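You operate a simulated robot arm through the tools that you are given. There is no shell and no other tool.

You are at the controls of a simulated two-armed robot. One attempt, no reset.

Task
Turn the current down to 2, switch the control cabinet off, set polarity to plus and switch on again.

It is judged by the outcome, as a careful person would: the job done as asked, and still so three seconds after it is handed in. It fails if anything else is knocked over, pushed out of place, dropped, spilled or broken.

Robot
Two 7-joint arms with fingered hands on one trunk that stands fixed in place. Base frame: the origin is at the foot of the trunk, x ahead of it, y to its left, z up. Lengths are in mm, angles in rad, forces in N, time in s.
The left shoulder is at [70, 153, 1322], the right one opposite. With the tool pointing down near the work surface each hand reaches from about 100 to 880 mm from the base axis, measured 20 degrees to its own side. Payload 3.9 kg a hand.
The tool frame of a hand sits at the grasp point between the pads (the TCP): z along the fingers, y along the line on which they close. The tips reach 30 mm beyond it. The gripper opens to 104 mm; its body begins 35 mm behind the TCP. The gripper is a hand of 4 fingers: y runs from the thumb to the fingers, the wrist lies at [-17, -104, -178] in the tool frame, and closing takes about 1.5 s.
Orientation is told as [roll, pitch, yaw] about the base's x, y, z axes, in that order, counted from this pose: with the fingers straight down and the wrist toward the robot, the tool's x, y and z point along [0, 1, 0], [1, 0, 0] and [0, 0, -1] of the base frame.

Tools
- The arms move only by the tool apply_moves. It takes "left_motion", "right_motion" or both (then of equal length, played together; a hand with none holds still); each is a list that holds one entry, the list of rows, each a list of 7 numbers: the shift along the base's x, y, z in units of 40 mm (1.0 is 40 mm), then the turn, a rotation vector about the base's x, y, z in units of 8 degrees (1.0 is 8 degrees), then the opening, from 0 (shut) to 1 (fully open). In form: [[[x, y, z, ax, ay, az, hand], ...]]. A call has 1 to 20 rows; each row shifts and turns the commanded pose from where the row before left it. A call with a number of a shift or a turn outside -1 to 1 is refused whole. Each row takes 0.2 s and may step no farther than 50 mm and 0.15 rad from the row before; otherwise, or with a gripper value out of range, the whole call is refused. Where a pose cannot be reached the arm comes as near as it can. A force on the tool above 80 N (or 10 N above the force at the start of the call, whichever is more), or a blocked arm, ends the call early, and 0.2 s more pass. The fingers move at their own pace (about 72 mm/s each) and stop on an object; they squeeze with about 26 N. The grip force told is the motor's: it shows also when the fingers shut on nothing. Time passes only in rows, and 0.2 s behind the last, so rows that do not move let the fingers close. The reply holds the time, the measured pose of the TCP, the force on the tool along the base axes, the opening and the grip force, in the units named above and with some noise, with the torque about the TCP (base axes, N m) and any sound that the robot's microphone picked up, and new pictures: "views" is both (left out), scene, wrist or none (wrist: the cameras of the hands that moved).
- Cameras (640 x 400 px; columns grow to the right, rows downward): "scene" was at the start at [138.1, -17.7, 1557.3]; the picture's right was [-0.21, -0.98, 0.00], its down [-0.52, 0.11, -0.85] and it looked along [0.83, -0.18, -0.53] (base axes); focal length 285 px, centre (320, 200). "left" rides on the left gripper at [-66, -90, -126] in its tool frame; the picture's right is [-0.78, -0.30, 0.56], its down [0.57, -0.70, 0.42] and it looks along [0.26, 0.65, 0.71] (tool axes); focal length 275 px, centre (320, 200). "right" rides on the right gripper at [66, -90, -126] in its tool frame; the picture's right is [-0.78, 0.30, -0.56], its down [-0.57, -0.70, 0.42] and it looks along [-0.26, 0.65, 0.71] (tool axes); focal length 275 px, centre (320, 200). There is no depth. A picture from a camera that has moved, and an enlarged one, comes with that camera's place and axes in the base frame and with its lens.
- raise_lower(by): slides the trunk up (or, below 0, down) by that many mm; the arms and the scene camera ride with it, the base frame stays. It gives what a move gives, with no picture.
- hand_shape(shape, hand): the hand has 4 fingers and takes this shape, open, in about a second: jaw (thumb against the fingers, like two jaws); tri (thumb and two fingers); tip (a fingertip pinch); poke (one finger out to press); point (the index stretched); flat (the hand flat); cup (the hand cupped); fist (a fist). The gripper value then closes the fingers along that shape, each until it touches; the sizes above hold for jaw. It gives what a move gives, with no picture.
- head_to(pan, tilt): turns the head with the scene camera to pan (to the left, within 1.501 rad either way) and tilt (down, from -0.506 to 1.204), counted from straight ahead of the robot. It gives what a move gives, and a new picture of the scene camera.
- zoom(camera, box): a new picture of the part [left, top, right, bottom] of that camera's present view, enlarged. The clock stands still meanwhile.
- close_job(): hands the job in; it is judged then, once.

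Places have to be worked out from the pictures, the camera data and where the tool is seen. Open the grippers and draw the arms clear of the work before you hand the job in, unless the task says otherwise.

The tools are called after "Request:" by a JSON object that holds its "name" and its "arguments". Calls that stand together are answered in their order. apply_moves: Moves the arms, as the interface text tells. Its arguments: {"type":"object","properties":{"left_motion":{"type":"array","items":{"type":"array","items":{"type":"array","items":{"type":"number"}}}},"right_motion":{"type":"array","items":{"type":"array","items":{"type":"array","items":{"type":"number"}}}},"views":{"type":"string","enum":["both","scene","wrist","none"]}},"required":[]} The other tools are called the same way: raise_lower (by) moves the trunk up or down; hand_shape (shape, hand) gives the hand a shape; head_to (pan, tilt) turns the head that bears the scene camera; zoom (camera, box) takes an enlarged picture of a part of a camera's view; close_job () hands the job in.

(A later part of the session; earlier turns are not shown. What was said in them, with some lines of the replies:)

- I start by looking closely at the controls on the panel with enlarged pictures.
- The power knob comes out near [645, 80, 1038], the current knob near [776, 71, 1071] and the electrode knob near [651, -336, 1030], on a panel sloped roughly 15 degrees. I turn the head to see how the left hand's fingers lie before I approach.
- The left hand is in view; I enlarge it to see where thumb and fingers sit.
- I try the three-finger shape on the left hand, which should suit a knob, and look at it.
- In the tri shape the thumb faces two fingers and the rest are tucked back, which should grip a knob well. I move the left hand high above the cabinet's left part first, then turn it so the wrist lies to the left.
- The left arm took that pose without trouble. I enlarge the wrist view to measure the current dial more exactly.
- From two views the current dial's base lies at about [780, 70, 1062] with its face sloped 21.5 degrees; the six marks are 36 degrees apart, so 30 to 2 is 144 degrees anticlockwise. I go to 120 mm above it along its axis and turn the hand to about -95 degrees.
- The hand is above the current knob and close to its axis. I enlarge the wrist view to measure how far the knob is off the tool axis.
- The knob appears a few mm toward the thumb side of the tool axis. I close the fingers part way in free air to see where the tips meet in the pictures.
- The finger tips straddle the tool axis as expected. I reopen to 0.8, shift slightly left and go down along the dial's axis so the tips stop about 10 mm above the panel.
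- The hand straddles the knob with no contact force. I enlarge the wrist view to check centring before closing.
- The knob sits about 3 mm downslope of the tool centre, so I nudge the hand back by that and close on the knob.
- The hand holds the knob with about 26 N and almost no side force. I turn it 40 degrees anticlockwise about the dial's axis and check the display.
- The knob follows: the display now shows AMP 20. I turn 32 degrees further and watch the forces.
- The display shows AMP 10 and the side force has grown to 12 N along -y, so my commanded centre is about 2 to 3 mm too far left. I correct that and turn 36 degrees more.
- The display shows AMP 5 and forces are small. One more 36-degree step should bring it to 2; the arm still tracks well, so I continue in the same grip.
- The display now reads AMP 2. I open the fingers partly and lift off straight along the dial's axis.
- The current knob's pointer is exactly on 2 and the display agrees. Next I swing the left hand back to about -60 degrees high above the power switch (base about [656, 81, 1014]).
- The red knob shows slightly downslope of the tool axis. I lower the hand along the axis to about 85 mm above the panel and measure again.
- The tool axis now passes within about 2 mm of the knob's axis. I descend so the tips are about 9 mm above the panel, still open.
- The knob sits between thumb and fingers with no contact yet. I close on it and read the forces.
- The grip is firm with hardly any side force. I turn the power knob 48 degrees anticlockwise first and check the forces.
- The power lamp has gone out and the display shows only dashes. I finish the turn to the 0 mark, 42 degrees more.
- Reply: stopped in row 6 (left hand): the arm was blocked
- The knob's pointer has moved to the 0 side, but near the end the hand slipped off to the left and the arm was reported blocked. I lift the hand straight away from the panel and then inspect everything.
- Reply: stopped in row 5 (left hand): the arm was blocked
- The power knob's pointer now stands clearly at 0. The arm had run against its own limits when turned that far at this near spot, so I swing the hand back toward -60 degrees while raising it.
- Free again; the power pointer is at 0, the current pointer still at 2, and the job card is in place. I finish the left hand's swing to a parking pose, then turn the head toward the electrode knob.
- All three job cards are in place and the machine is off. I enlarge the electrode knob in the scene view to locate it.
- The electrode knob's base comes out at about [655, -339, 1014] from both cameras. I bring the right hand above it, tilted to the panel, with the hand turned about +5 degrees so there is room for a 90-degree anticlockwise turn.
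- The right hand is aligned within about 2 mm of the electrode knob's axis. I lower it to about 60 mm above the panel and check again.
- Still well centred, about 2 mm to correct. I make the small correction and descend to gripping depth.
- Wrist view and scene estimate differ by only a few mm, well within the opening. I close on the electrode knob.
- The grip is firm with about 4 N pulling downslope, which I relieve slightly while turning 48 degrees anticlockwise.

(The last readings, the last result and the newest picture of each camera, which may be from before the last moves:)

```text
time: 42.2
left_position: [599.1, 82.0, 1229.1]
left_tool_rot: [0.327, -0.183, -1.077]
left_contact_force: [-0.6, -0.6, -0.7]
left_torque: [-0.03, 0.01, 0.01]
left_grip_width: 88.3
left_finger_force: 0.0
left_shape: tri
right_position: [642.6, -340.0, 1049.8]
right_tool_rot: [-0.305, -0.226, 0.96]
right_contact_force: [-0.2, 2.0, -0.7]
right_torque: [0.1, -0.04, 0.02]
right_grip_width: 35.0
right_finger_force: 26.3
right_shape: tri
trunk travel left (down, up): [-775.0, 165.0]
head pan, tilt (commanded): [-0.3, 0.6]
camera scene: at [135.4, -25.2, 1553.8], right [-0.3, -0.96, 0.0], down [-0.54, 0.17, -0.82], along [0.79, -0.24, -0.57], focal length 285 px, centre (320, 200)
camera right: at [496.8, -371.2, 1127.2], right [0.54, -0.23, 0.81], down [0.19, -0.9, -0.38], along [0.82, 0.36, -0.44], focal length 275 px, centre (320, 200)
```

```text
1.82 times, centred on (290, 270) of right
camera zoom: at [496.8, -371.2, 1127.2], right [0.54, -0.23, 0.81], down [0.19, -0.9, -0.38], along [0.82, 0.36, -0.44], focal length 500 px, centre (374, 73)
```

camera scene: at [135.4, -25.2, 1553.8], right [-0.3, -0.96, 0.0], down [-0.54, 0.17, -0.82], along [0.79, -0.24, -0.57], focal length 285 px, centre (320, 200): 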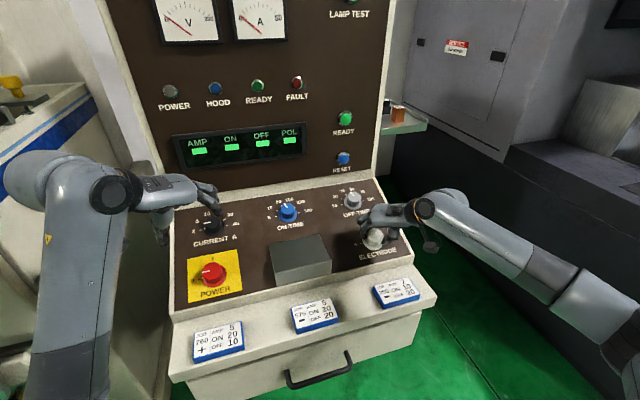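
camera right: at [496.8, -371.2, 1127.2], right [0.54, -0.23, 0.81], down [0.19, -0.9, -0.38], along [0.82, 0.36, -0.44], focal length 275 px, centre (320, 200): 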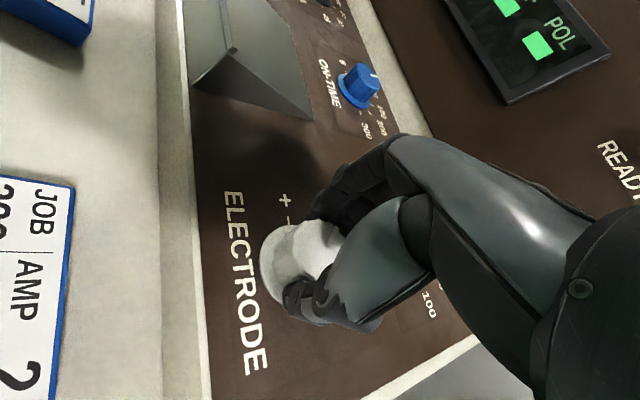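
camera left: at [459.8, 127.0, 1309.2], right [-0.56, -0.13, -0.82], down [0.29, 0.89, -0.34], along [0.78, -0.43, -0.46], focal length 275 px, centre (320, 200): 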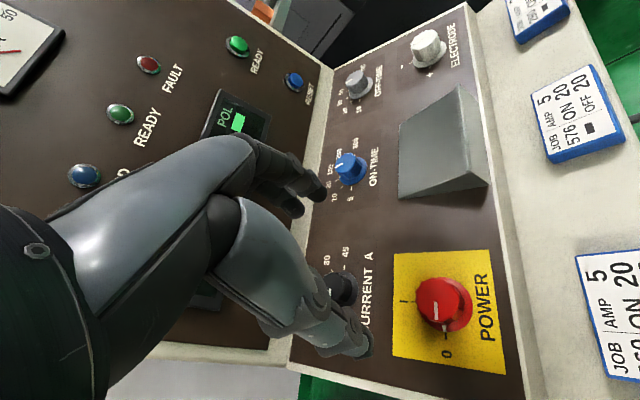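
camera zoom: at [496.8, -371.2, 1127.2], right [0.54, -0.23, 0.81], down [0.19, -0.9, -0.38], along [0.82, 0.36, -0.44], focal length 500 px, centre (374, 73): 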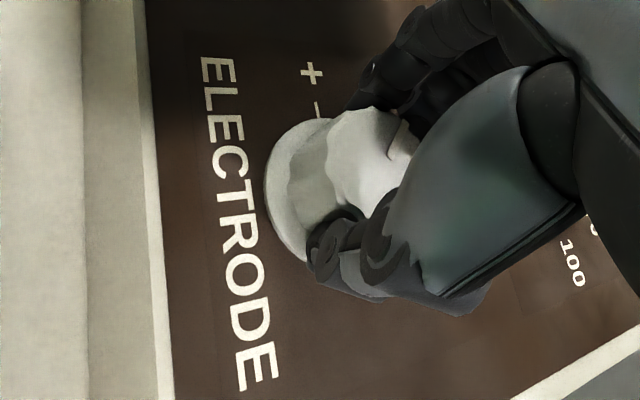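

The knob follows the hand (its pointer keeps the same place relative to the fingers) and forces are low. I finish the remaining 42 degrees toward plus.

Request:
{"name": "apply_moves", "arguments": {"right_motion": [[[0, 0, 0, -0.368, 0, 0.93, 0.2], [0, 0, 0, -0.368, 0, 0.93, 0.2], [0, 0, 0, -0.368, 0, 0.93, 0.2], [0, 0, 0, -0.368, 0, 0.93, 0.2], [0, 0, 0, -0.368, 0, 0.93, 0.2], [0, 0, 0, -0.092, 0, 0.232, 0.2], [0, 0, 0, 0, 0, 0, 0.2]]], "views": "both"}}

Request:
{"name": "zoom", "arguments": {"camera": "right", "box": [180, 160, 400, 380]}}

```text
time: 43.9
left_position: [598.6, 83.0, 1229.2]
left_tool_rot: [0.327, -0.185, -1.076]
left_contact_force: [0.7, -0.3, -0.9]
left_torque: [0.0, 0.02, 0.01]
left_grip_width: 88.4
left_finger_force: 0.0
left_shape: tri
right_position: [641.7, -340.5, 1049.7]
right_tool_rot: [-0.373, 0.032, 1.653]
right_contact_force: [-3.2, 2.8, -1.3]
right_torque: [0.32, 0.15, 0.16]
right_grip_width: 35.1
right_finger_force: 25.9
right_shape: tri
trunk travel left (down, up): [-775.0, 165.0]
head pan, tilt (commanded): [-0.3, 0.6]
camera scene: at [134.6, -24.6, 1553.8], right [-0.3, -0.96, 0.0], down [-0.54, 0.17, -0.83], along [0.79, -0.24, -0.56], focal length 285 px, centre (320, 200)
camera right: at [542.1, -434.2, 1145.4], right [0.49, 0.36, 0.79], down [0.74, -0.65, -0.16], along [0.45, 0.67, -0.59], focal length 275 px, centre (320, 200)
```

scene: 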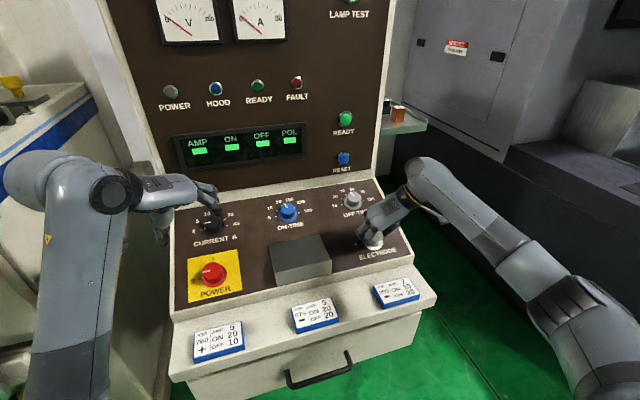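
right: 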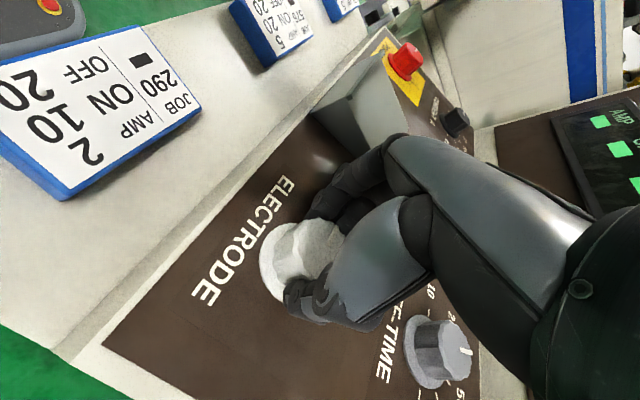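

```text
1.82 times, centred on (290, 270) of right
camera zoom: at [542.1, -434.2, 1145.4], right [0.49, 0.36, 0.79], down [0.74, -0.65, -0.16], along [0.45, 0.67, -0.59], focal length 500 px, centre (374, 73)
```

zoom: 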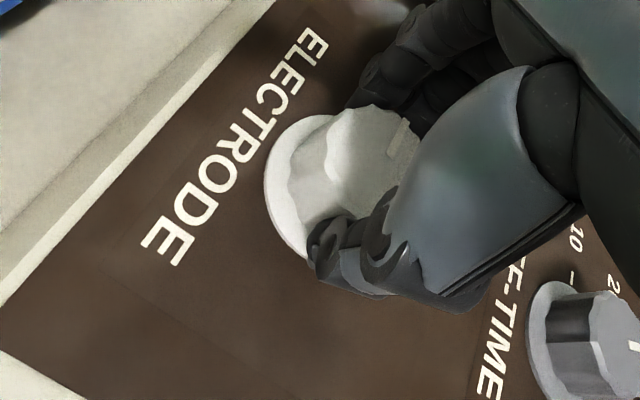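

The electrode knob has been turned 90 degrees. I open the hand and lift it off along the axis.

Request:
{"name": "apply_moves", "arguments": {"right_motion": [[[0, 0, 0, 0, 0, 0, 0.4], [0, 0, 0, 0, 0, 0, 0.65], [0, 0, 0, 0, 0, 0, 0.8], [0, 0, 0, 0, 0, 0, 0.8], [-0.18, 0, 0.46, 0, 0, 0, 0.8], [-0.29, 0, 0.74, 0, 0, 0, 0.8], [-0.33, 0, 0.84, 0, 0, 0, 0.8], [-0.33, 0, 0.84, 0, 0, 0, 0.8], [-0.33, 0, 0.84, 0, 0, 0, 0.8], [0, 0, 0, 0, 0, 0, 0.8]]], "views": "both"}}

Request:
{"name": "zoom", "arguments": {"camera": "scene", "box": [310, 160, 450, 300]}}

Request:
{"name": "zoom", "arguments": {"camera": "scene", "box": [150, 180, 340, 380]}}

```text
time: 46.0
left_position: [600.4, 82.9, 1228.3]
left_tool_rot: [0.327, -0.183, -1.077]
left_contact_force: [0.2, 0.4, -0.8]
left_torque: [0.01, 0.01, -0.02]
left_grip_width: 88.4
left_finger_force: 0.1
left_shape: tri
right_position: [585.4, -339.7, 1202.3]
right_tool_rot: [-0.374, 0.031, 1.651]
right_contact_force: [0.4, 0.6, 0.5]
right_torque: [-0.02, 0.02, -0.03]
right_grip_width: 83.0
right_finger_force: 0.1
right_shape: tri
trunk travel left (down, up): [-775.0, 165.0]
head pan, tilt (commanded): [-0.3, 0.6]
camera scene: at [135.7, -25.4, 1553.7], right [-0.3, -0.96, 0.0], down [-0.54, 0.17, -0.82], along [0.79, -0.24, -0.57], focal length 285 px, centre (320, 200)
camera right: at [486.8, -434.0, 1297.9], right [0.49, 0.36, 0.79], down [0.74, -0.65, -0.16], along [0.46, 0.67, -0.59], focal length 275 px, centre (320, 200)
```

scene: 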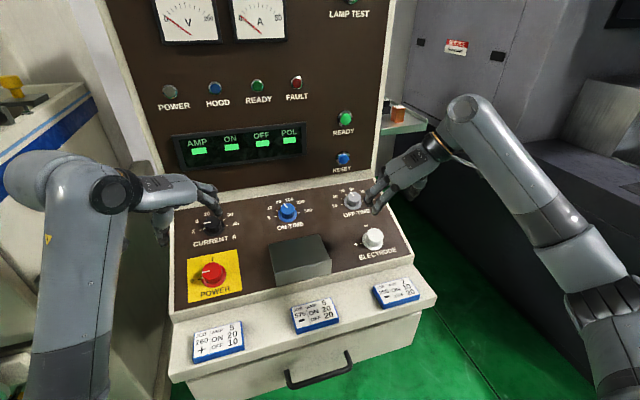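
right: 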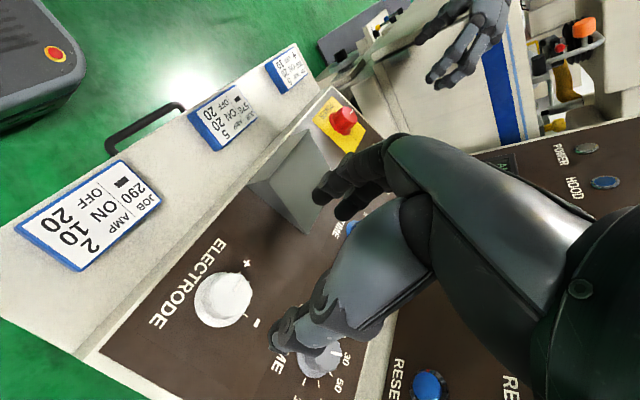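

```text
2.86 times, centred on (380, 230) of scene
camera zoom: at [135.7, -25.4, 1553.7], right [-0.3, -0.96, 0.0], down [-0.54, 0.17, -0.82], along [0.79, -0.24, -0.57], focal length 815 px, centre (149, 114)
```

zoom: 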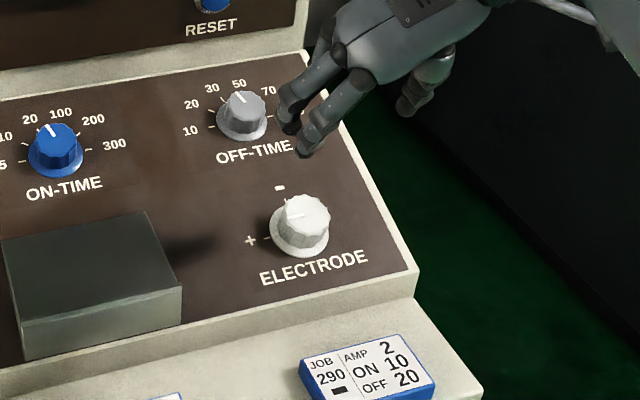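

```text
2.00 times, centred on (245, 280) of scene
camera zoom: at [135.7, -25.4, 1553.7], right [-0.3, -0.96, 0.0], down [-0.54, 0.17, -0.82], along [0.79, -0.24, -0.57], focal length 571 px, centre (470, 40)
```

zoom: 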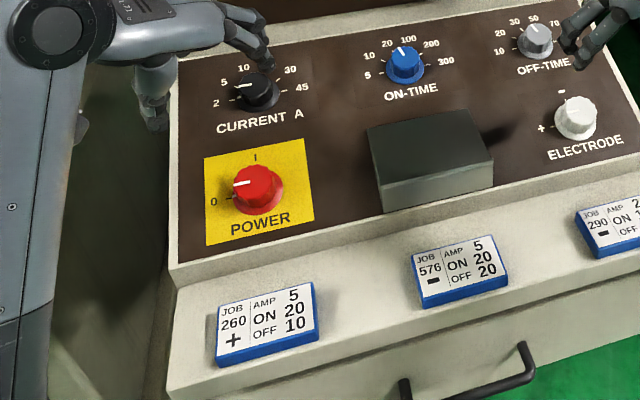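

The electrode pointer is at plus, power at 0, current at 2, everything else unchanged. I retract the right hand up and back, and at the same time bring the left hand down toward the power knob while turning it to -100 degrees, to test that it can reach that end angle.

Request:
{"name": "apply_moves", "arguments": {"right_motion": [[[-0.4, -0.2, 0.8, 0, 0, 0, 0.8], [-0.4, -0.2, 0.8, 0, 0, 0, 0.8], [-0.4, -0.2, 0.8, 0, 0, 0, 0.8], [-0.4, -0.2, 0.8, 0, 0, 0, 0.8], [-0.4, -0.2, 0.8, 0, 0, 0, 0.8], [-0.4, -0.2, 0.8, 0, 0, 0, 0.8], [0, 0, 0, 0, 0, 0, 0.8]]], "left_motion": [[[0.117, -0.0125, -0.605, 0.307, 0, -0.775, 0.85], [0.117, -0.0125, -0.605, 0.307, 0, -0.775, 0.85], [0.117, -0.0125, -0.605, 0.307, 0, -0.775, 0.85], [0.117, -0.0125, -0.605, 0.307, 0, -0.775, 0.85], [0.117, -0.0125, -0.605, 0.307, 0, -0.775, 0.85], [0.117, -0.0125, -0.605, 0.307, 0, -0.775, 0.85], [0, 0, 0, 0, 0, 0, 0.85]]], "views": "both"}}

```text
time: 47.6
left_position: [628.6, 79.3, 1083.3]
left_tool_rot: [0.37, 0.067, -1.733]
left_contact_force: [-0.2, 0.1, 0.0]
left_torque: [-0.01, 0.01, 0.0]
left_grip_width: 88.2
left_finger_force: 0.1
left_shape: tri
right_position: [487.8, -384.4, 1387.9]
right_tool_rot: [-0.373, 0.032, 1.651]
right_contact_force: [-0.4, 0.9, 0.5]
right_torque: [0.0, 0.02, 0.0]
right_grip_width: 83.1
right_finger_force: 0.1
right_shape: tri
trunk travel left (down, up): [-775.0, 165.0]
head pan, tilt (commanded): [-0.3, 0.6]
camera scene: at [134.9, -25.5, 1553.8], right [-0.3, -0.96, 0.0], down [-0.54, 0.17, -0.82], along [0.79, -0.24, -0.57], focal length 285 px, centre (320, 200)
camera right: at [387.8, -479.5, 1483.2], right [0.49, 0.36, 0.79], down [0.74, -0.65, -0.16], along [0.46, 0.67, -0.59], focal length 275 px, centre (320, 200)
camera left: at [537.4, 179.0, 1182.4], right [-0.46, 0.43, -0.78], down [0.79, 0.59, -0.14], along [0.4, -0.68, -0.61], focal length 275 px, centre (320, 200)
```

scene: 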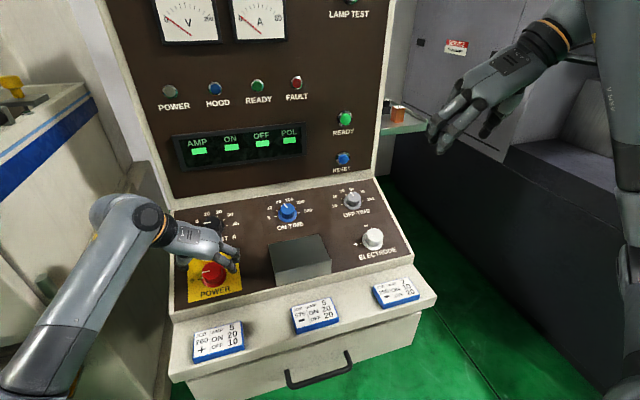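
right: 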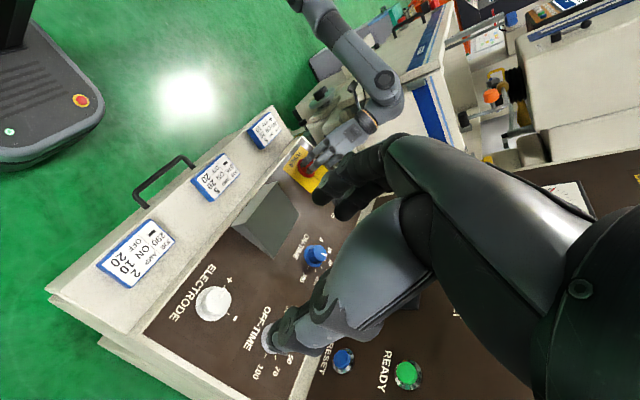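
left: 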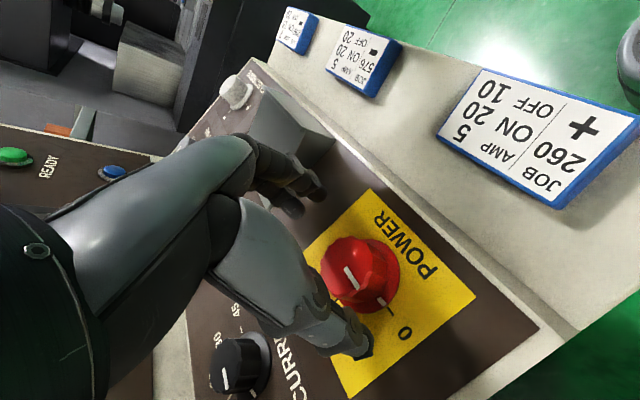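

The left arm reaches -100 degrees here without trouble. Now I turn it to about -18 degrees, staying clear above the knob, as the start of the clockwise turn.

Request:
{"name": "apply_moves", "arguments": {"left_motion": [[[0, 0, 0, -0.368, 0, 0.93, 0.85], [0, 0, 0, -0.368, 0, 0.93, 0.85], [0, 0, 0, -0.368, 0, 0.93, 0.85], [0, 0, 0, -0.368, 0, 0.93, 0.85], [0, 0, 0, -0.368, 0, 0.93, 0.85], [0, 0, 0, -0.368, 0, 0.93, 0.85], [0, 0, 0, -0.368, 0, 0.93, 0.85], [0, 0, 0, -0.368, 0, 0.93, 0.85], [0, 0, 0, -0.368, 0, 0.93, 0.85], [0, 0, 0, -0.368, 0, 0.93, 0.85], [0, 0, 0, -0.09, 0, 0.23, 0.85], [0, 0, 0, 0, 0, 0, 0.85]]], "views": "both"}}

Request:
{"name": "zoom", "arguments": {"camera": "left", "box": [260, 180, 480, 400]}}

Request:
{"name": "zoom", "arguments": {"camera": "scene", "box": [150, 200, 290, 340]}}

```text
time: 50.2
left_position: [628.7, 78.5, 1084.1]
left_tool_rot: [0.118, -0.356, -0.335]
left_contact_force: [0.0, -0.8, -1.0]
left_torque: [0.01, 0.01, -0.02]
left_grip_width: 88.6
left_finger_force: 0.1
left_shape: tri
right_position: [488.0, -384.0, 1387.4]
right_tool_rot: [-0.373, 0.033, 1.651]
right_contact_force: [0.0, -0.3, 0.1]
right_torque: [-0.02, -0.01, 0.03]
right_grip_width: 83.0
right_finger_force: 0.1
right_shape: tri
trunk travel left (down, up): [-775.0, 165.0]
head pan, tilt (commanded): [-0.3, 0.6]
camera scene: at [135.2, -25.1, 1553.8], right [-0.3, -0.96, 0.0], down [-0.54, 0.17, -0.82], along [0.79, -0.24, -0.57], focal length 285 px, centre (320, 200)
camera left: at [485.2, 43.5, 1162.7], right [-0.28, -0.65, -0.71], down [-0.3, 0.76, -0.58], along [0.91, 0.05, -0.41], focal length 275 px, centre (320, 200)
```

scene: 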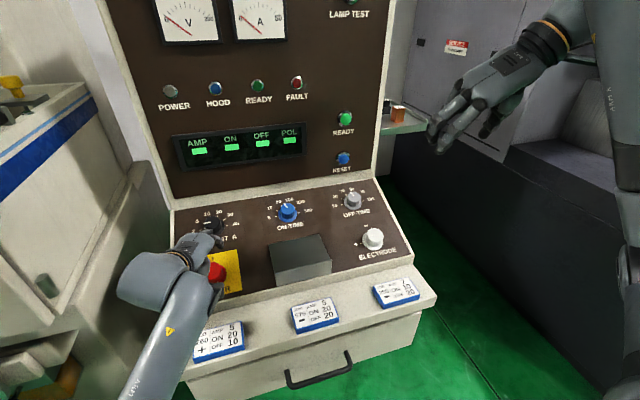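
left: 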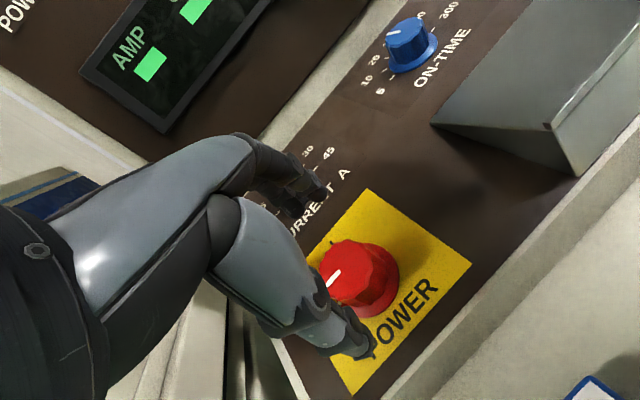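

```text
1.82 times, centred on (370, 290) of left
camera zoom: at [485.2, 43.5, 1162.7], right [-0.28, -0.65, -0.71], down [-0.3, 0.76, -0.58], along [0.91, 0.05, -0.41], focal length 500 px, centre (229, 36)
```

zoom: 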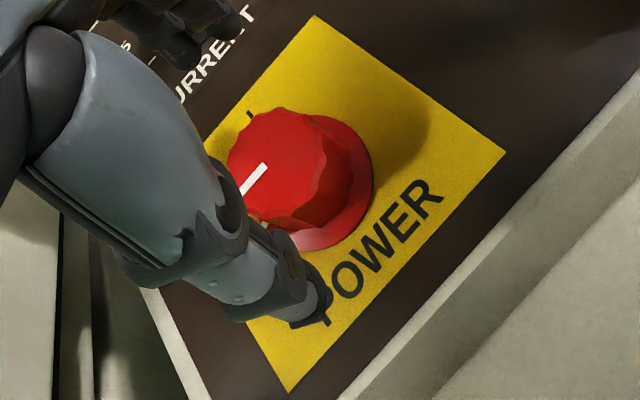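

```text
2.86 times, centred on (220, 270) of scene
camera zoom: at [135.2, -25.1, 1553.8], right [-0.3, -0.96, 0.0], down [-0.54, 0.17, -0.82], along [0.79, -0.24, -0.57], focal length 815 px, centre (606, 0)
```

zoom: 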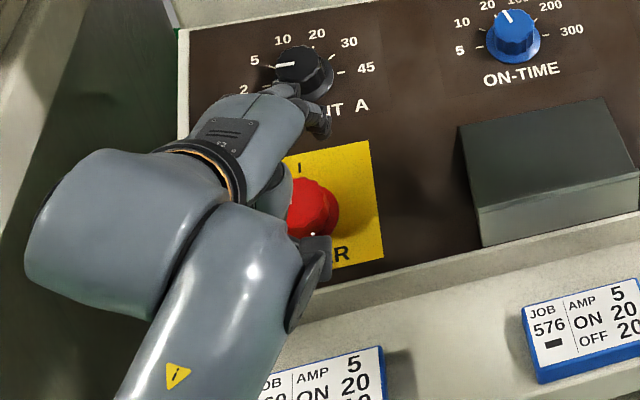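

The hand is centred over the power knob at -18 degrees. I descend to gripping depth.

Request:
{"name": "apply_moves", "arguments": {"left_motion": [[[0.096, 0, -0.296, 0, 0, 0, 0.8], [0.096, 0, -0.296, 0, 0, 0, 0.8], [0.096, 0, -0.296, 0, 0, 0, 0.8], [0, 0, 0, 0, 0, 0, 0.8], [0, 0, 0, 0, 0, 0, 0.8]]], "views": "none"}}

Request:
{"name": "zoom", "arguments": {"camera": "left", "box": [240, 160, 460, 380]}}

Request:
{"name": "zoom", "arguments": {"camera": "scene", "box": [150, 200, 290, 340]}}

```text
time: 51.5
left_position: [638.7, 79.5, 1049.0]
left_tool_rot: [0.12, -0.355, -0.335]
left_contact_force: [1.1, -0.1, 0.2]
left_torque: [-0.02, 0.01, -0.01]
left_grip_width: 83.6
left_finger_force: 0.0
left_shape: tri
right_position: [488.0, -383.8, 1387.4]
right_tool_rot: [-0.374, 0.031, 1.651]
right_contact_force: [0.8, -0.5, -0.7]
right_torque: [0.01, -0.01, -0.01]
right_grip_width: 83.2
right_finger_force: 0.1
right_shape: tri
trunk travel left (down, up): [-775.0, 165.0]
head pan, tilt (commanded): [-0.3, 0.6]
```

```text
1.82 times, centred on (350, 270) of left
camera zoom: at [495.4, 44.0, 1127.3], right [-0.28, -0.65, -0.71], down [-0.3, 0.76, -0.58], along [0.91, 0.05, -0.41], focal length 500 px, centre (266, 73)
```

zoom: 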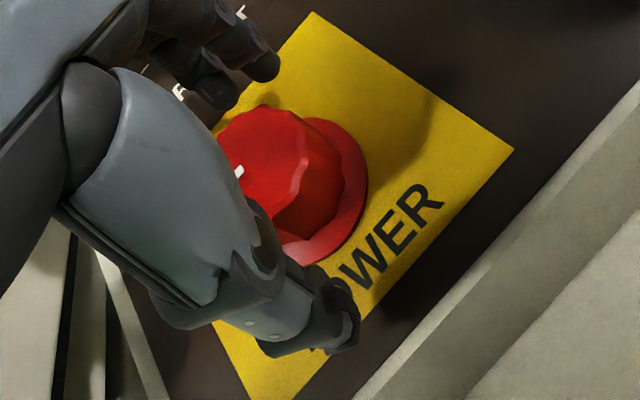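

```text
2.86 times, centred on (220, 270) of scene
camera zoom: at [135.1, -25.3, 1553.8], right [-0.3, -0.96, 0.0], down [-0.54, 0.17, -0.82], along [0.79, -0.24, -0.57], focal length 815 px, centre (606, 0)
```

zoom: 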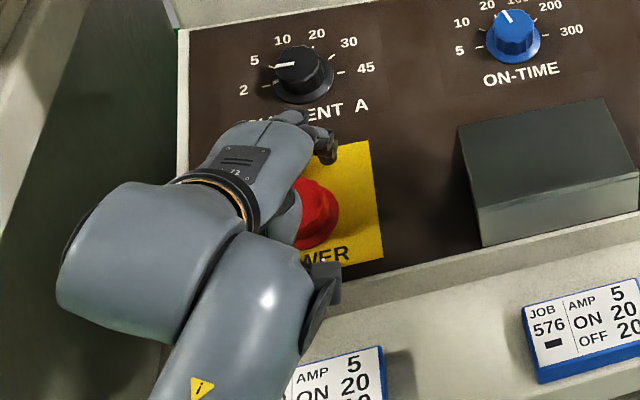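

The knob is centred between the tips, no contact. I close on it.

Request:
{"name": "apply_moves", "arguments": {"left_motion": [[[0, 0, 0, 0, 0, 0, 0.6], [0, 0, 0, 0, 0, 0, 0.4], [0, 0, 0, 0, 0, 0, 0.2], [0, 0, 0, 0, 0, 0, 0.2], [0, 0, 0, 0, 0, 0, 0.2], [0, 0, 0, 0, 0, 0, 0.2]]], "views": "none"}}

Request:
{"name": "zoom", "arguments": {"camera": "left", "box": [240, 160, 460, 380]}}

```text
time: 52.9
left_position: [638.5, 77.7, 1047.7]
left_tool_rot: [0.119, -0.355, -0.336]
left_contact_force: [-0.2, -1.2, -0.3]
left_torque: [-0.02, 0.01, -0.01]
left_grip_width: 36.1
left_finger_force: 26.0
left_shape: tri
right_position: [488.0, -384.8, 1387.0]
right_tool_rot: [-0.373, 0.033, 1.651]
right_contact_force: [0.7, -0.6, -0.7]
right_torque: [0.04, -0.01, -0.04]
right_grip_width: 83.0
right_finger_force: 0.0
right_shape: tri
trunk travel left (down, up): [-775.0, 165.0]
head pan, tilt (commanded): [-0.3, 0.6]
```

```text
1.82 times, centred on (350, 270) of left
camera zoom: at [495.5, 43.8, 1127.2], right [-0.28, -0.65, -0.71], down [-0.3, 0.76, -0.57], along [0.91, 0.05, -0.41], focal length 500 px, centre (266, 73)
```

zoom: 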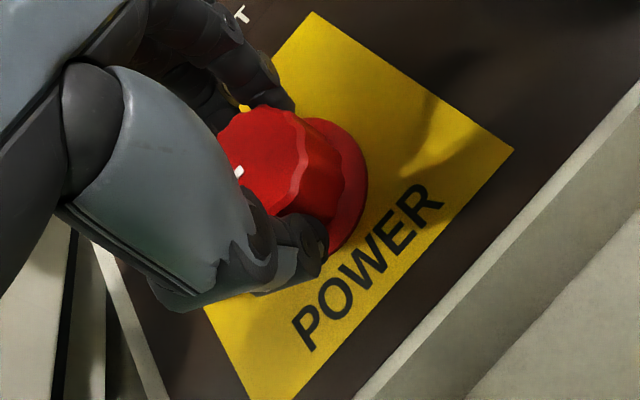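

Grip is firm and centred with almost no side force. I turn the power knob 48 degrees clockwise and look.

Request:
{"name": "apply_moves", "arguments": {"left_motion": [[[0, 0, 0, 0.368, 0, -0.93, 0.2], [0, 0, 0, 0.368, 0, -0.93, 0.2], [0, 0, 0, 0.368, 0, -0.93, 0.2], [0, 0, 0, 0.368, 0, -0.93, 0.2], [0, 0, 0, 0.368, 0, -0.93, 0.2], [0, 0, 0, 0.368, 0, -0.93, 0.2]]], "views": "both"}}

```text
time: 54.2
left_position: [638.2, 79.1, 1048.6]
left_tool_rot: [0.346, -0.149, -1.179]
left_contact_force: [1.3, 3.7, -1.1]
left_torque: [0.0, -0.06, 0.02]
left_grip_width: 35.9
left_finger_force: 26.3
left_shape: tri
right_position: [488.2, -383.6, 1388.3]
right_tool_rot: [-0.373, 0.031, 1.65]
right_contact_force: [0.5, 0.1, -0.6]
right_torque: [0.01, -0.02, -0.03]
right_grip_width: 82.6
right_finger_force: 0.0
right_shape: tri
trunk travel left (down, up): [-775.0, 165.0]
head pan, tilt (commanded): [-0.3, 0.6]
camera scene: at [135.2, -24.1, 1553.8], right [-0.3, -0.96, 0.0], down [-0.54, 0.17, -0.83], along [0.79, -0.24, -0.56], focal length 285 px, centre (320, 200)
camera left: at [503.9, 135.2, 1130.5], right [-0.57, -0.04, -0.82], down [0.38, 0.87, -0.31], along [0.73, -0.49, -0.48], focal length 275 px, centre (320, 200)
```

scene: 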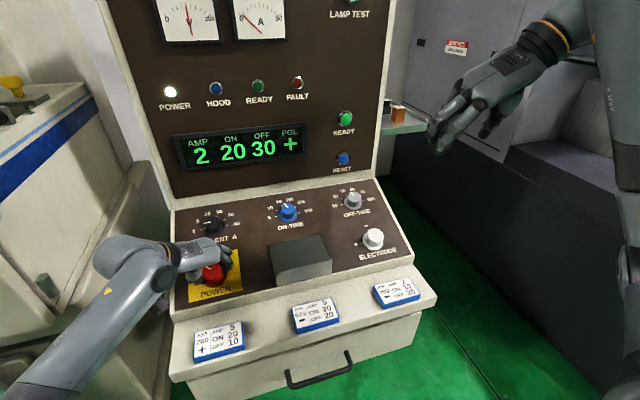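
left: 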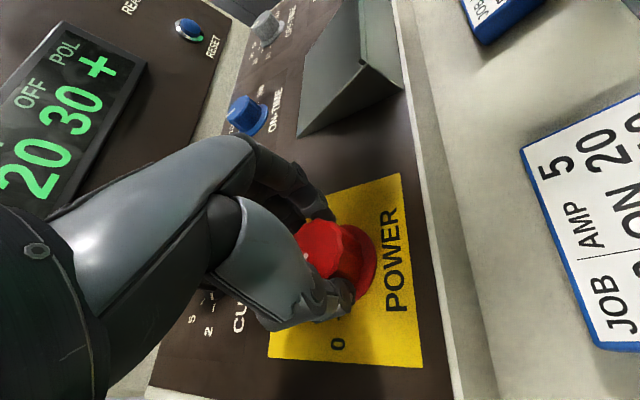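

The cabinet is on: the display reads AMP 2, ON 20, OFF 30, POL +. I complete the turn to the I mark, 42 degrees more.

Request:
{"name": "apply_moves", "arguments": {"left_motion": [[[0, 0, 0, 0.368, 0, -0.93, 0.2], [0, 0, 0, 0.368, 0, -0.93, 0.2], [0, 0, 0, 0.368, 0, -0.93, 0.2], [0, 0, 0, 0.368, 0, -0.93, 0.2], [0, 0, 0, 0.368, 0, -0.93, 0.2], [0, 0, 0, 0.092, 0, -0.232, 0.2], [0, 0, 0, 0, 0, 0, 0.2]]], "views": "both"}}

Request:
{"name": "zoom", "arguments": {"camera": "left", "box": [240, 160, 460, 380]}}

```text
time: 55.9
left_position: [639.9, 80.5, 1050.0]
left_tool_rot: [0.355, 0.115, -1.865]
left_contact_force: [-2.4, 4.4, -3.0]
left_torque: [-0.06, 0.12, -0.07]
left_grip_width: 35.6
left_finger_force: 26.5
left_shape: tri
right_position: [487.8, -384.3, 1387.6]
right_tool_rot: [-0.372, 0.031, 1.651]
right_contact_force: [0.1, 0.0, 0.0]
right_torque: [0.02, 0.01, 0.02]
right_grip_width: 82.8
right_finger_force: 0.1
right_shape: tri
trunk travel left (down, up): [-775.0, 165.0]
head pan, tilt (commanded): [-0.3, 0.6]
camera scene: at [135.1, -23.8, 1553.8], right [-0.3, -0.96, 0.0], down [-0.54, 0.17, -0.83], along [0.79, -0.24, -0.56], focal length 285 px, centre (320, 200)
camera left: at [562.3, 186.0, 1153.7], right [-0.4, 0.52, -0.75], down [0.86, 0.49, -0.12], along [0.31, -0.7, -0.65], focal length 275 px, centre (320, 200)
```

scene: 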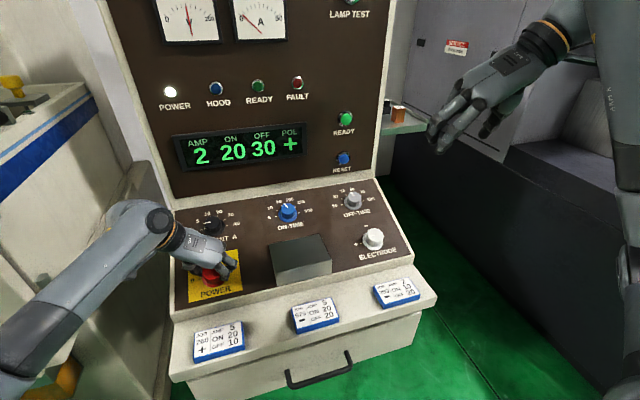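
left: 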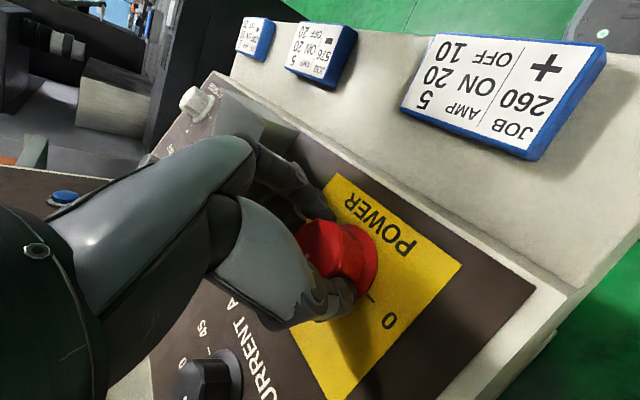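

```text
1.82 times, centred on (350, 270) of left
camera zoom: at [562.3, 186.0, 1153.7], right [-0.4, 0.52, -0.75], down [0.86, 0.49, -0.12], along [0.31, -0.7, -0.65], focal length 500 px, centre (266, 73)
```

zoom: 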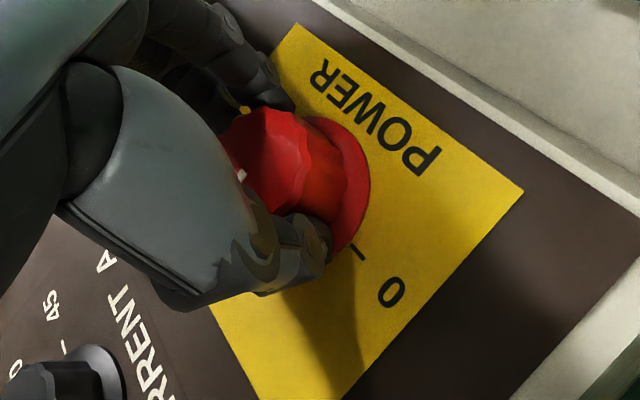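

Turn complete. I open the fingers and lift the hand off along the knob's axis.

Request:
{"name": "apply_moves", "arguments": {"left_motion": [[[0, 0, 0, 0, 0, 0, 0.4], [0, 0, 0, 0, 0, 0, 0.65], [0, 0, 0, 0, 0, 0, 0.8], [0, 0, 0, 0, 0, 0, 0.8], [-0.18, 0, 0.46, 0, 0, 0, 0.8], [-0.29, 0, 0.74, 0, 0, 0, 0.8], [-0.33, 0, 0.84, 0, 0, 0, 0.8], [-0.33, 0, 0.84, 0, 0, 0, 0.8], [-0.33, 0, 0.84, 0, 0, 0, 0.8], [0, 0, 0, 0, 0, 0, 0.8]]], "views": "both"}}

Request:
{"name": "zoom", "arguments": {"camera": "scene", "box": [150, 80, 340, 370]}}

Request:
{"name": "zoom", "arguments": {"camera": "left", "box": [200, 100, 520, 400]}}

```text
time: 58.0
left_position: [581.0, 78.2, 1197.0]
left_tool_rot: [0.357, 0.115, -1.864]
left_contact_force: [-0.7, 0.0, -0.2]
left_torque: [0.0, -0.02, -0.02]
left_grip_width: 83.1
left_finger_force: 0.1
left_shape: tri
right_position: [488.3, -385.1, 1386.1]
right_tool_rot: [-0.374, 0.032, 1.652]
right_contact_force: [-0.2, -0.4, -0.4]
right_torque: [-0.01, 0.02, 0.03]
right_grip_width: 82.6
right_finger_force: 0.1
right_shape: tri
trunk travel left (down, up): [-775.0, 165.0]
head pan, tilt (commanded): [-0.3, 0.6]
camera scene: at [135.6, -25.1, 1553.7], right [-0.3, -0.96, 0.0], down [-0.54, 0.17, -0.82], along [0.79, -0.24, -0.57], focal length 285 px, centre (320, 200)
camera left: at [503.3, 184.5, 1301.5], right [-0.4, 0.52, -0.75], down [0.86, 0.49, -0.12], along [0.31, -0.7, -0.65], focal length 275 px, centre (320, 200)
```

scene: 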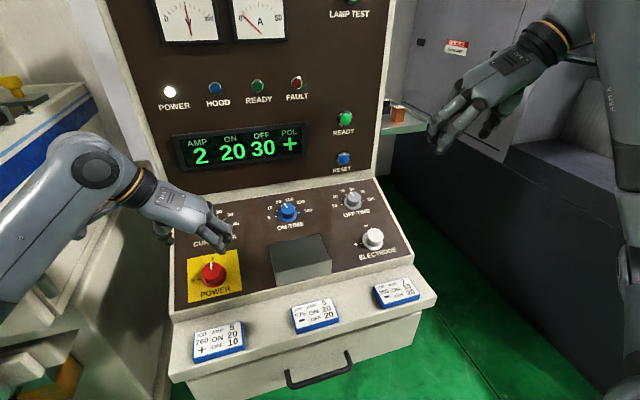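
left: 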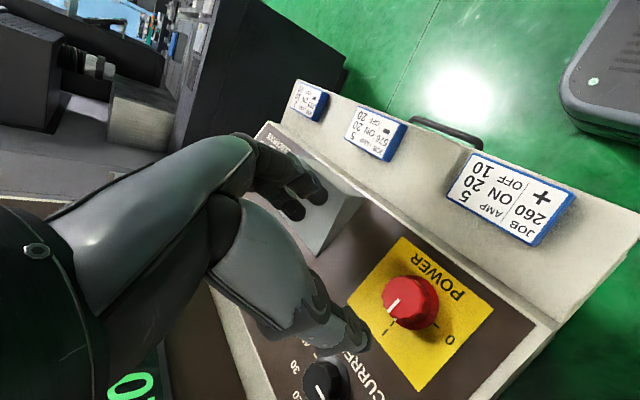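

```text
1.38 times, centred on (245, 225) of scene
camera zoom: at [135.6, -25.1, 1553.7], right [-0.3, -0.96, 0.0], down [-0.54, 0.17, -0.82], along [0.79, -0.24, -0.57], focal length 394 px, centre (423, 166)
```

zoom: 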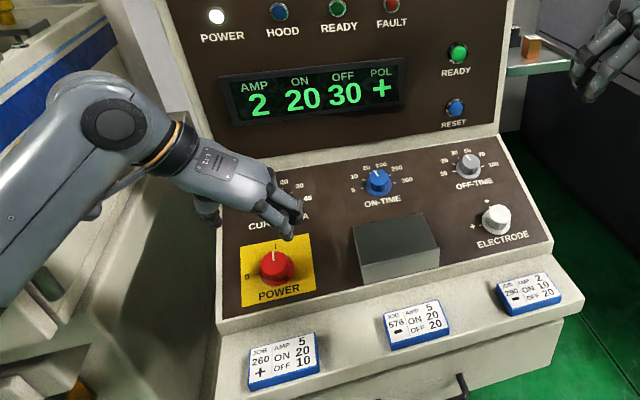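

```text
1.33 times, centred on (360, 250) of left
camera zoom: at [503.3, 184.5, 1301.5], right [-0.4, 0.52, -0.75], down [0.86, 0.49, -0.12], along [0.31, -0.7, -0.65], focal length 367 px, centre (267, 133)
```

zoom: 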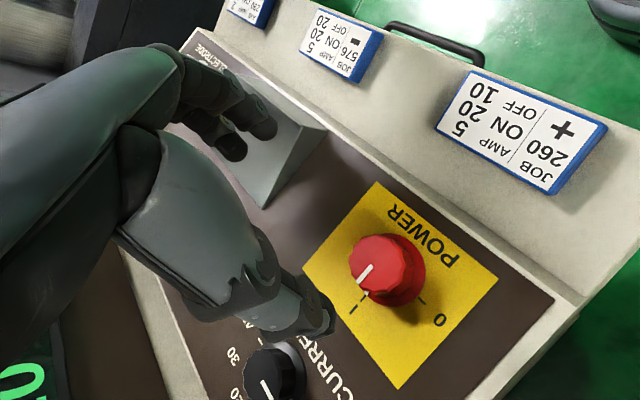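

Power is back on at I, and the display reads 2 / 20 / 30 / +. I draw both arms back and up, clear of the cabinet, with hands open.

Request:
{"name": "apply_moves", "arguments": {"left_motion": [[[-0.3, 0, 0.8, 0, 0, 0, 1], [-0.3, 0, 0.8, 0, 0, 0.6, 1], [-0.3, 0.2, 0.8, 0, 0, 0.6, 1], [-0.3, 0.2, 0.8, 0, 0, 0.6, 1], [-0.3, 0.2, 0.8, 0, 0, 0.6, 1], [-0.3, 0.2, 0.5, 0, 0, 0.6, 1], [0, 0, 0, 0, 0, 0, 1], [0, 0, 0, 0, 0, 0, 1]]], "right_motion": [[[-0.2, -0.1, 0.2, 0, 0, 0, 1], [-0.2, -0.1, 0.2, 0, 0, 0, 1], [0, 0, 0, 0, 0, 0, 1], [0, 0, 0, 0, 0, 0, 1], [0, 0, 0, 0, 0, 0, 1], [0, 0, 0, 0, 0, 0, 1], [0, 0, 0, 0, 0, 0, 1], [0, 0, 0, 0, 0, 0, 1]]], "views": "both"}}

Request:
{"name": "zoom", "arguments": {"camera": "scene", "box": [150, 80, 440, 370]}}

Request:
{"name": "zoom", "arguments": {"camera": "scene", "box": [165, 180, 325, 310]}}

```text
time: 59.9
left_position: [507.8, 111.8, 1380.0]
left_tool_rot: [0.357, 0.115, -1.441]
left_contact_force: [-0.4, -0.3, -0.6]
left_torque: [-0.02, -0.01, 0.01]
left_grip_width: 103.6
left_finger_force: 0.1
left_shape: tri
right_position: [471.5, -393.8, 1405.1]
right_tool_rot: [-0.373, 0.033, 1.65]
right_contact_force: [-0.7, -0.5, -0.7]
right_torque: [0.02, 0.0, -0.03]
right_grip_width: 103.3
right_finger_force: 0.1
right_shape: tri
trunk travel left (down, up): [-775.0, 165.0]
head pan, tilt (commanded): [-0.3, 0.6]
camera scene: at [135.2, -25.5, 1553.8], right [-0.3, -0.96, 0.0], down [-0.54, 0.17, -0.82], along [0.79, -0.24, -0.57], focal length 285 px, centre (320, 200)
camera right: at [372.2, -488.9, 1501.0], right [0.49, 0.36, 0.79], down [0.74, -0.65, -0.16], along [0.46, 0.67, -0.59], focal length 275 px, centre (320, 200)
camera left: at [393.8, 176.8, 1485.1], right [-0.58, 0.32, -0.75], down [0.59, 0.8, -0.11], along [0.57, -0.51, -0.65], focal length 275 px, centre (320, 200)
```

scene: 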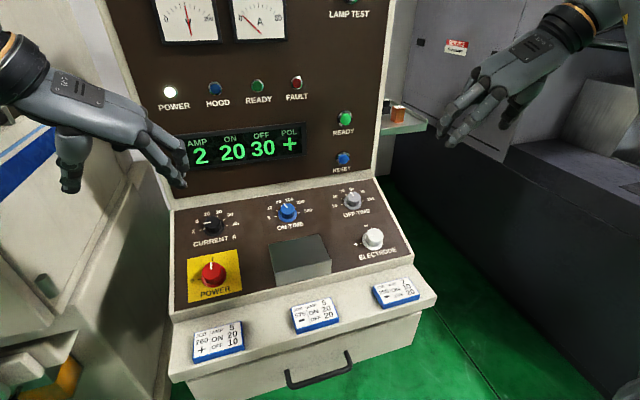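
right: 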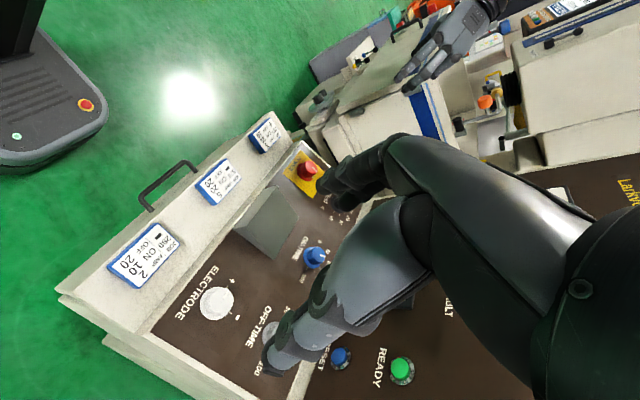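
left: 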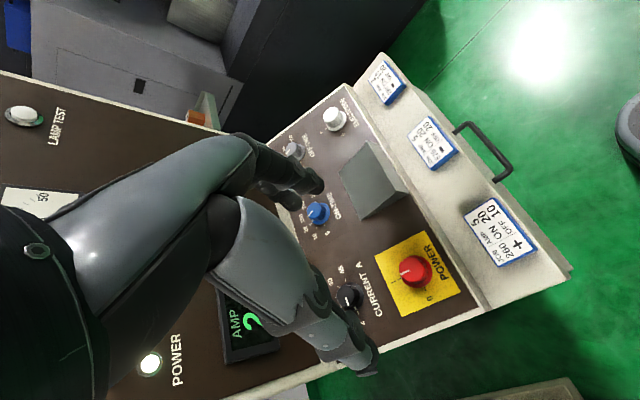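

```text
1.38 times, centred on (295, 225) of scene
camera zoom: at [135.2, -25.5, 1553.8], right [-0.3, -0.96, 0.0], down [-0.54, 0.17, -0.82], along [0.79, -0.24, -0.57], focal length 394 px, centre (354, 166)
```

zoom: 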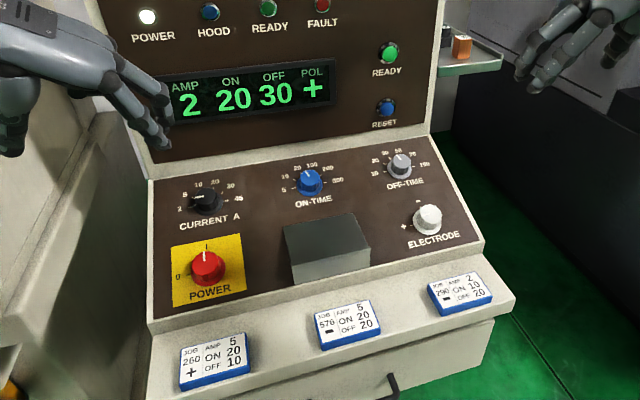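

```text
3.08 times, centred on (245, 245) of scene
camera zoom: at [135.2, -25.5, 1553.8], right [-0.3, -0.96, 0.0], down [-0.54, 0.17, -0.82], along [0.79, -0.24, -0.57], focal length 878 px, centre (551, 62)
```

zoom: 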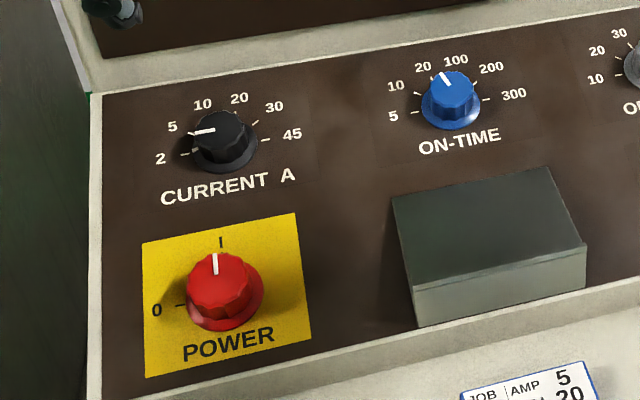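

Everything reads as asked: AMP 2, POL +, power lamp lit with the switch at I, the other settings and job cards untouched, and both hands open and clear. I hand the job in.

Request:
{"name": "close_job", "arguments": {}}

```text
The job is handed in.
```

The job is done and handed in: I turned the current down to 2, switched the cabinet off, set polarity to plus and switched it on again.

The last pictures show the power lamp lit, the switch at I, and the display reading AMP 2, ON 20, OFF 30, POL +. The on-time and off-time settings are unchanged and the job cards have not moved. Both hands are open and clear of the cabinet.

While I was switching off, the left hand slipped off the power knob near the end of its turn. It ended up pressing lightly on the panel to the left of the knob. The knob had already reached 0 by then, and I saw nothing moved or damaged afterwards.
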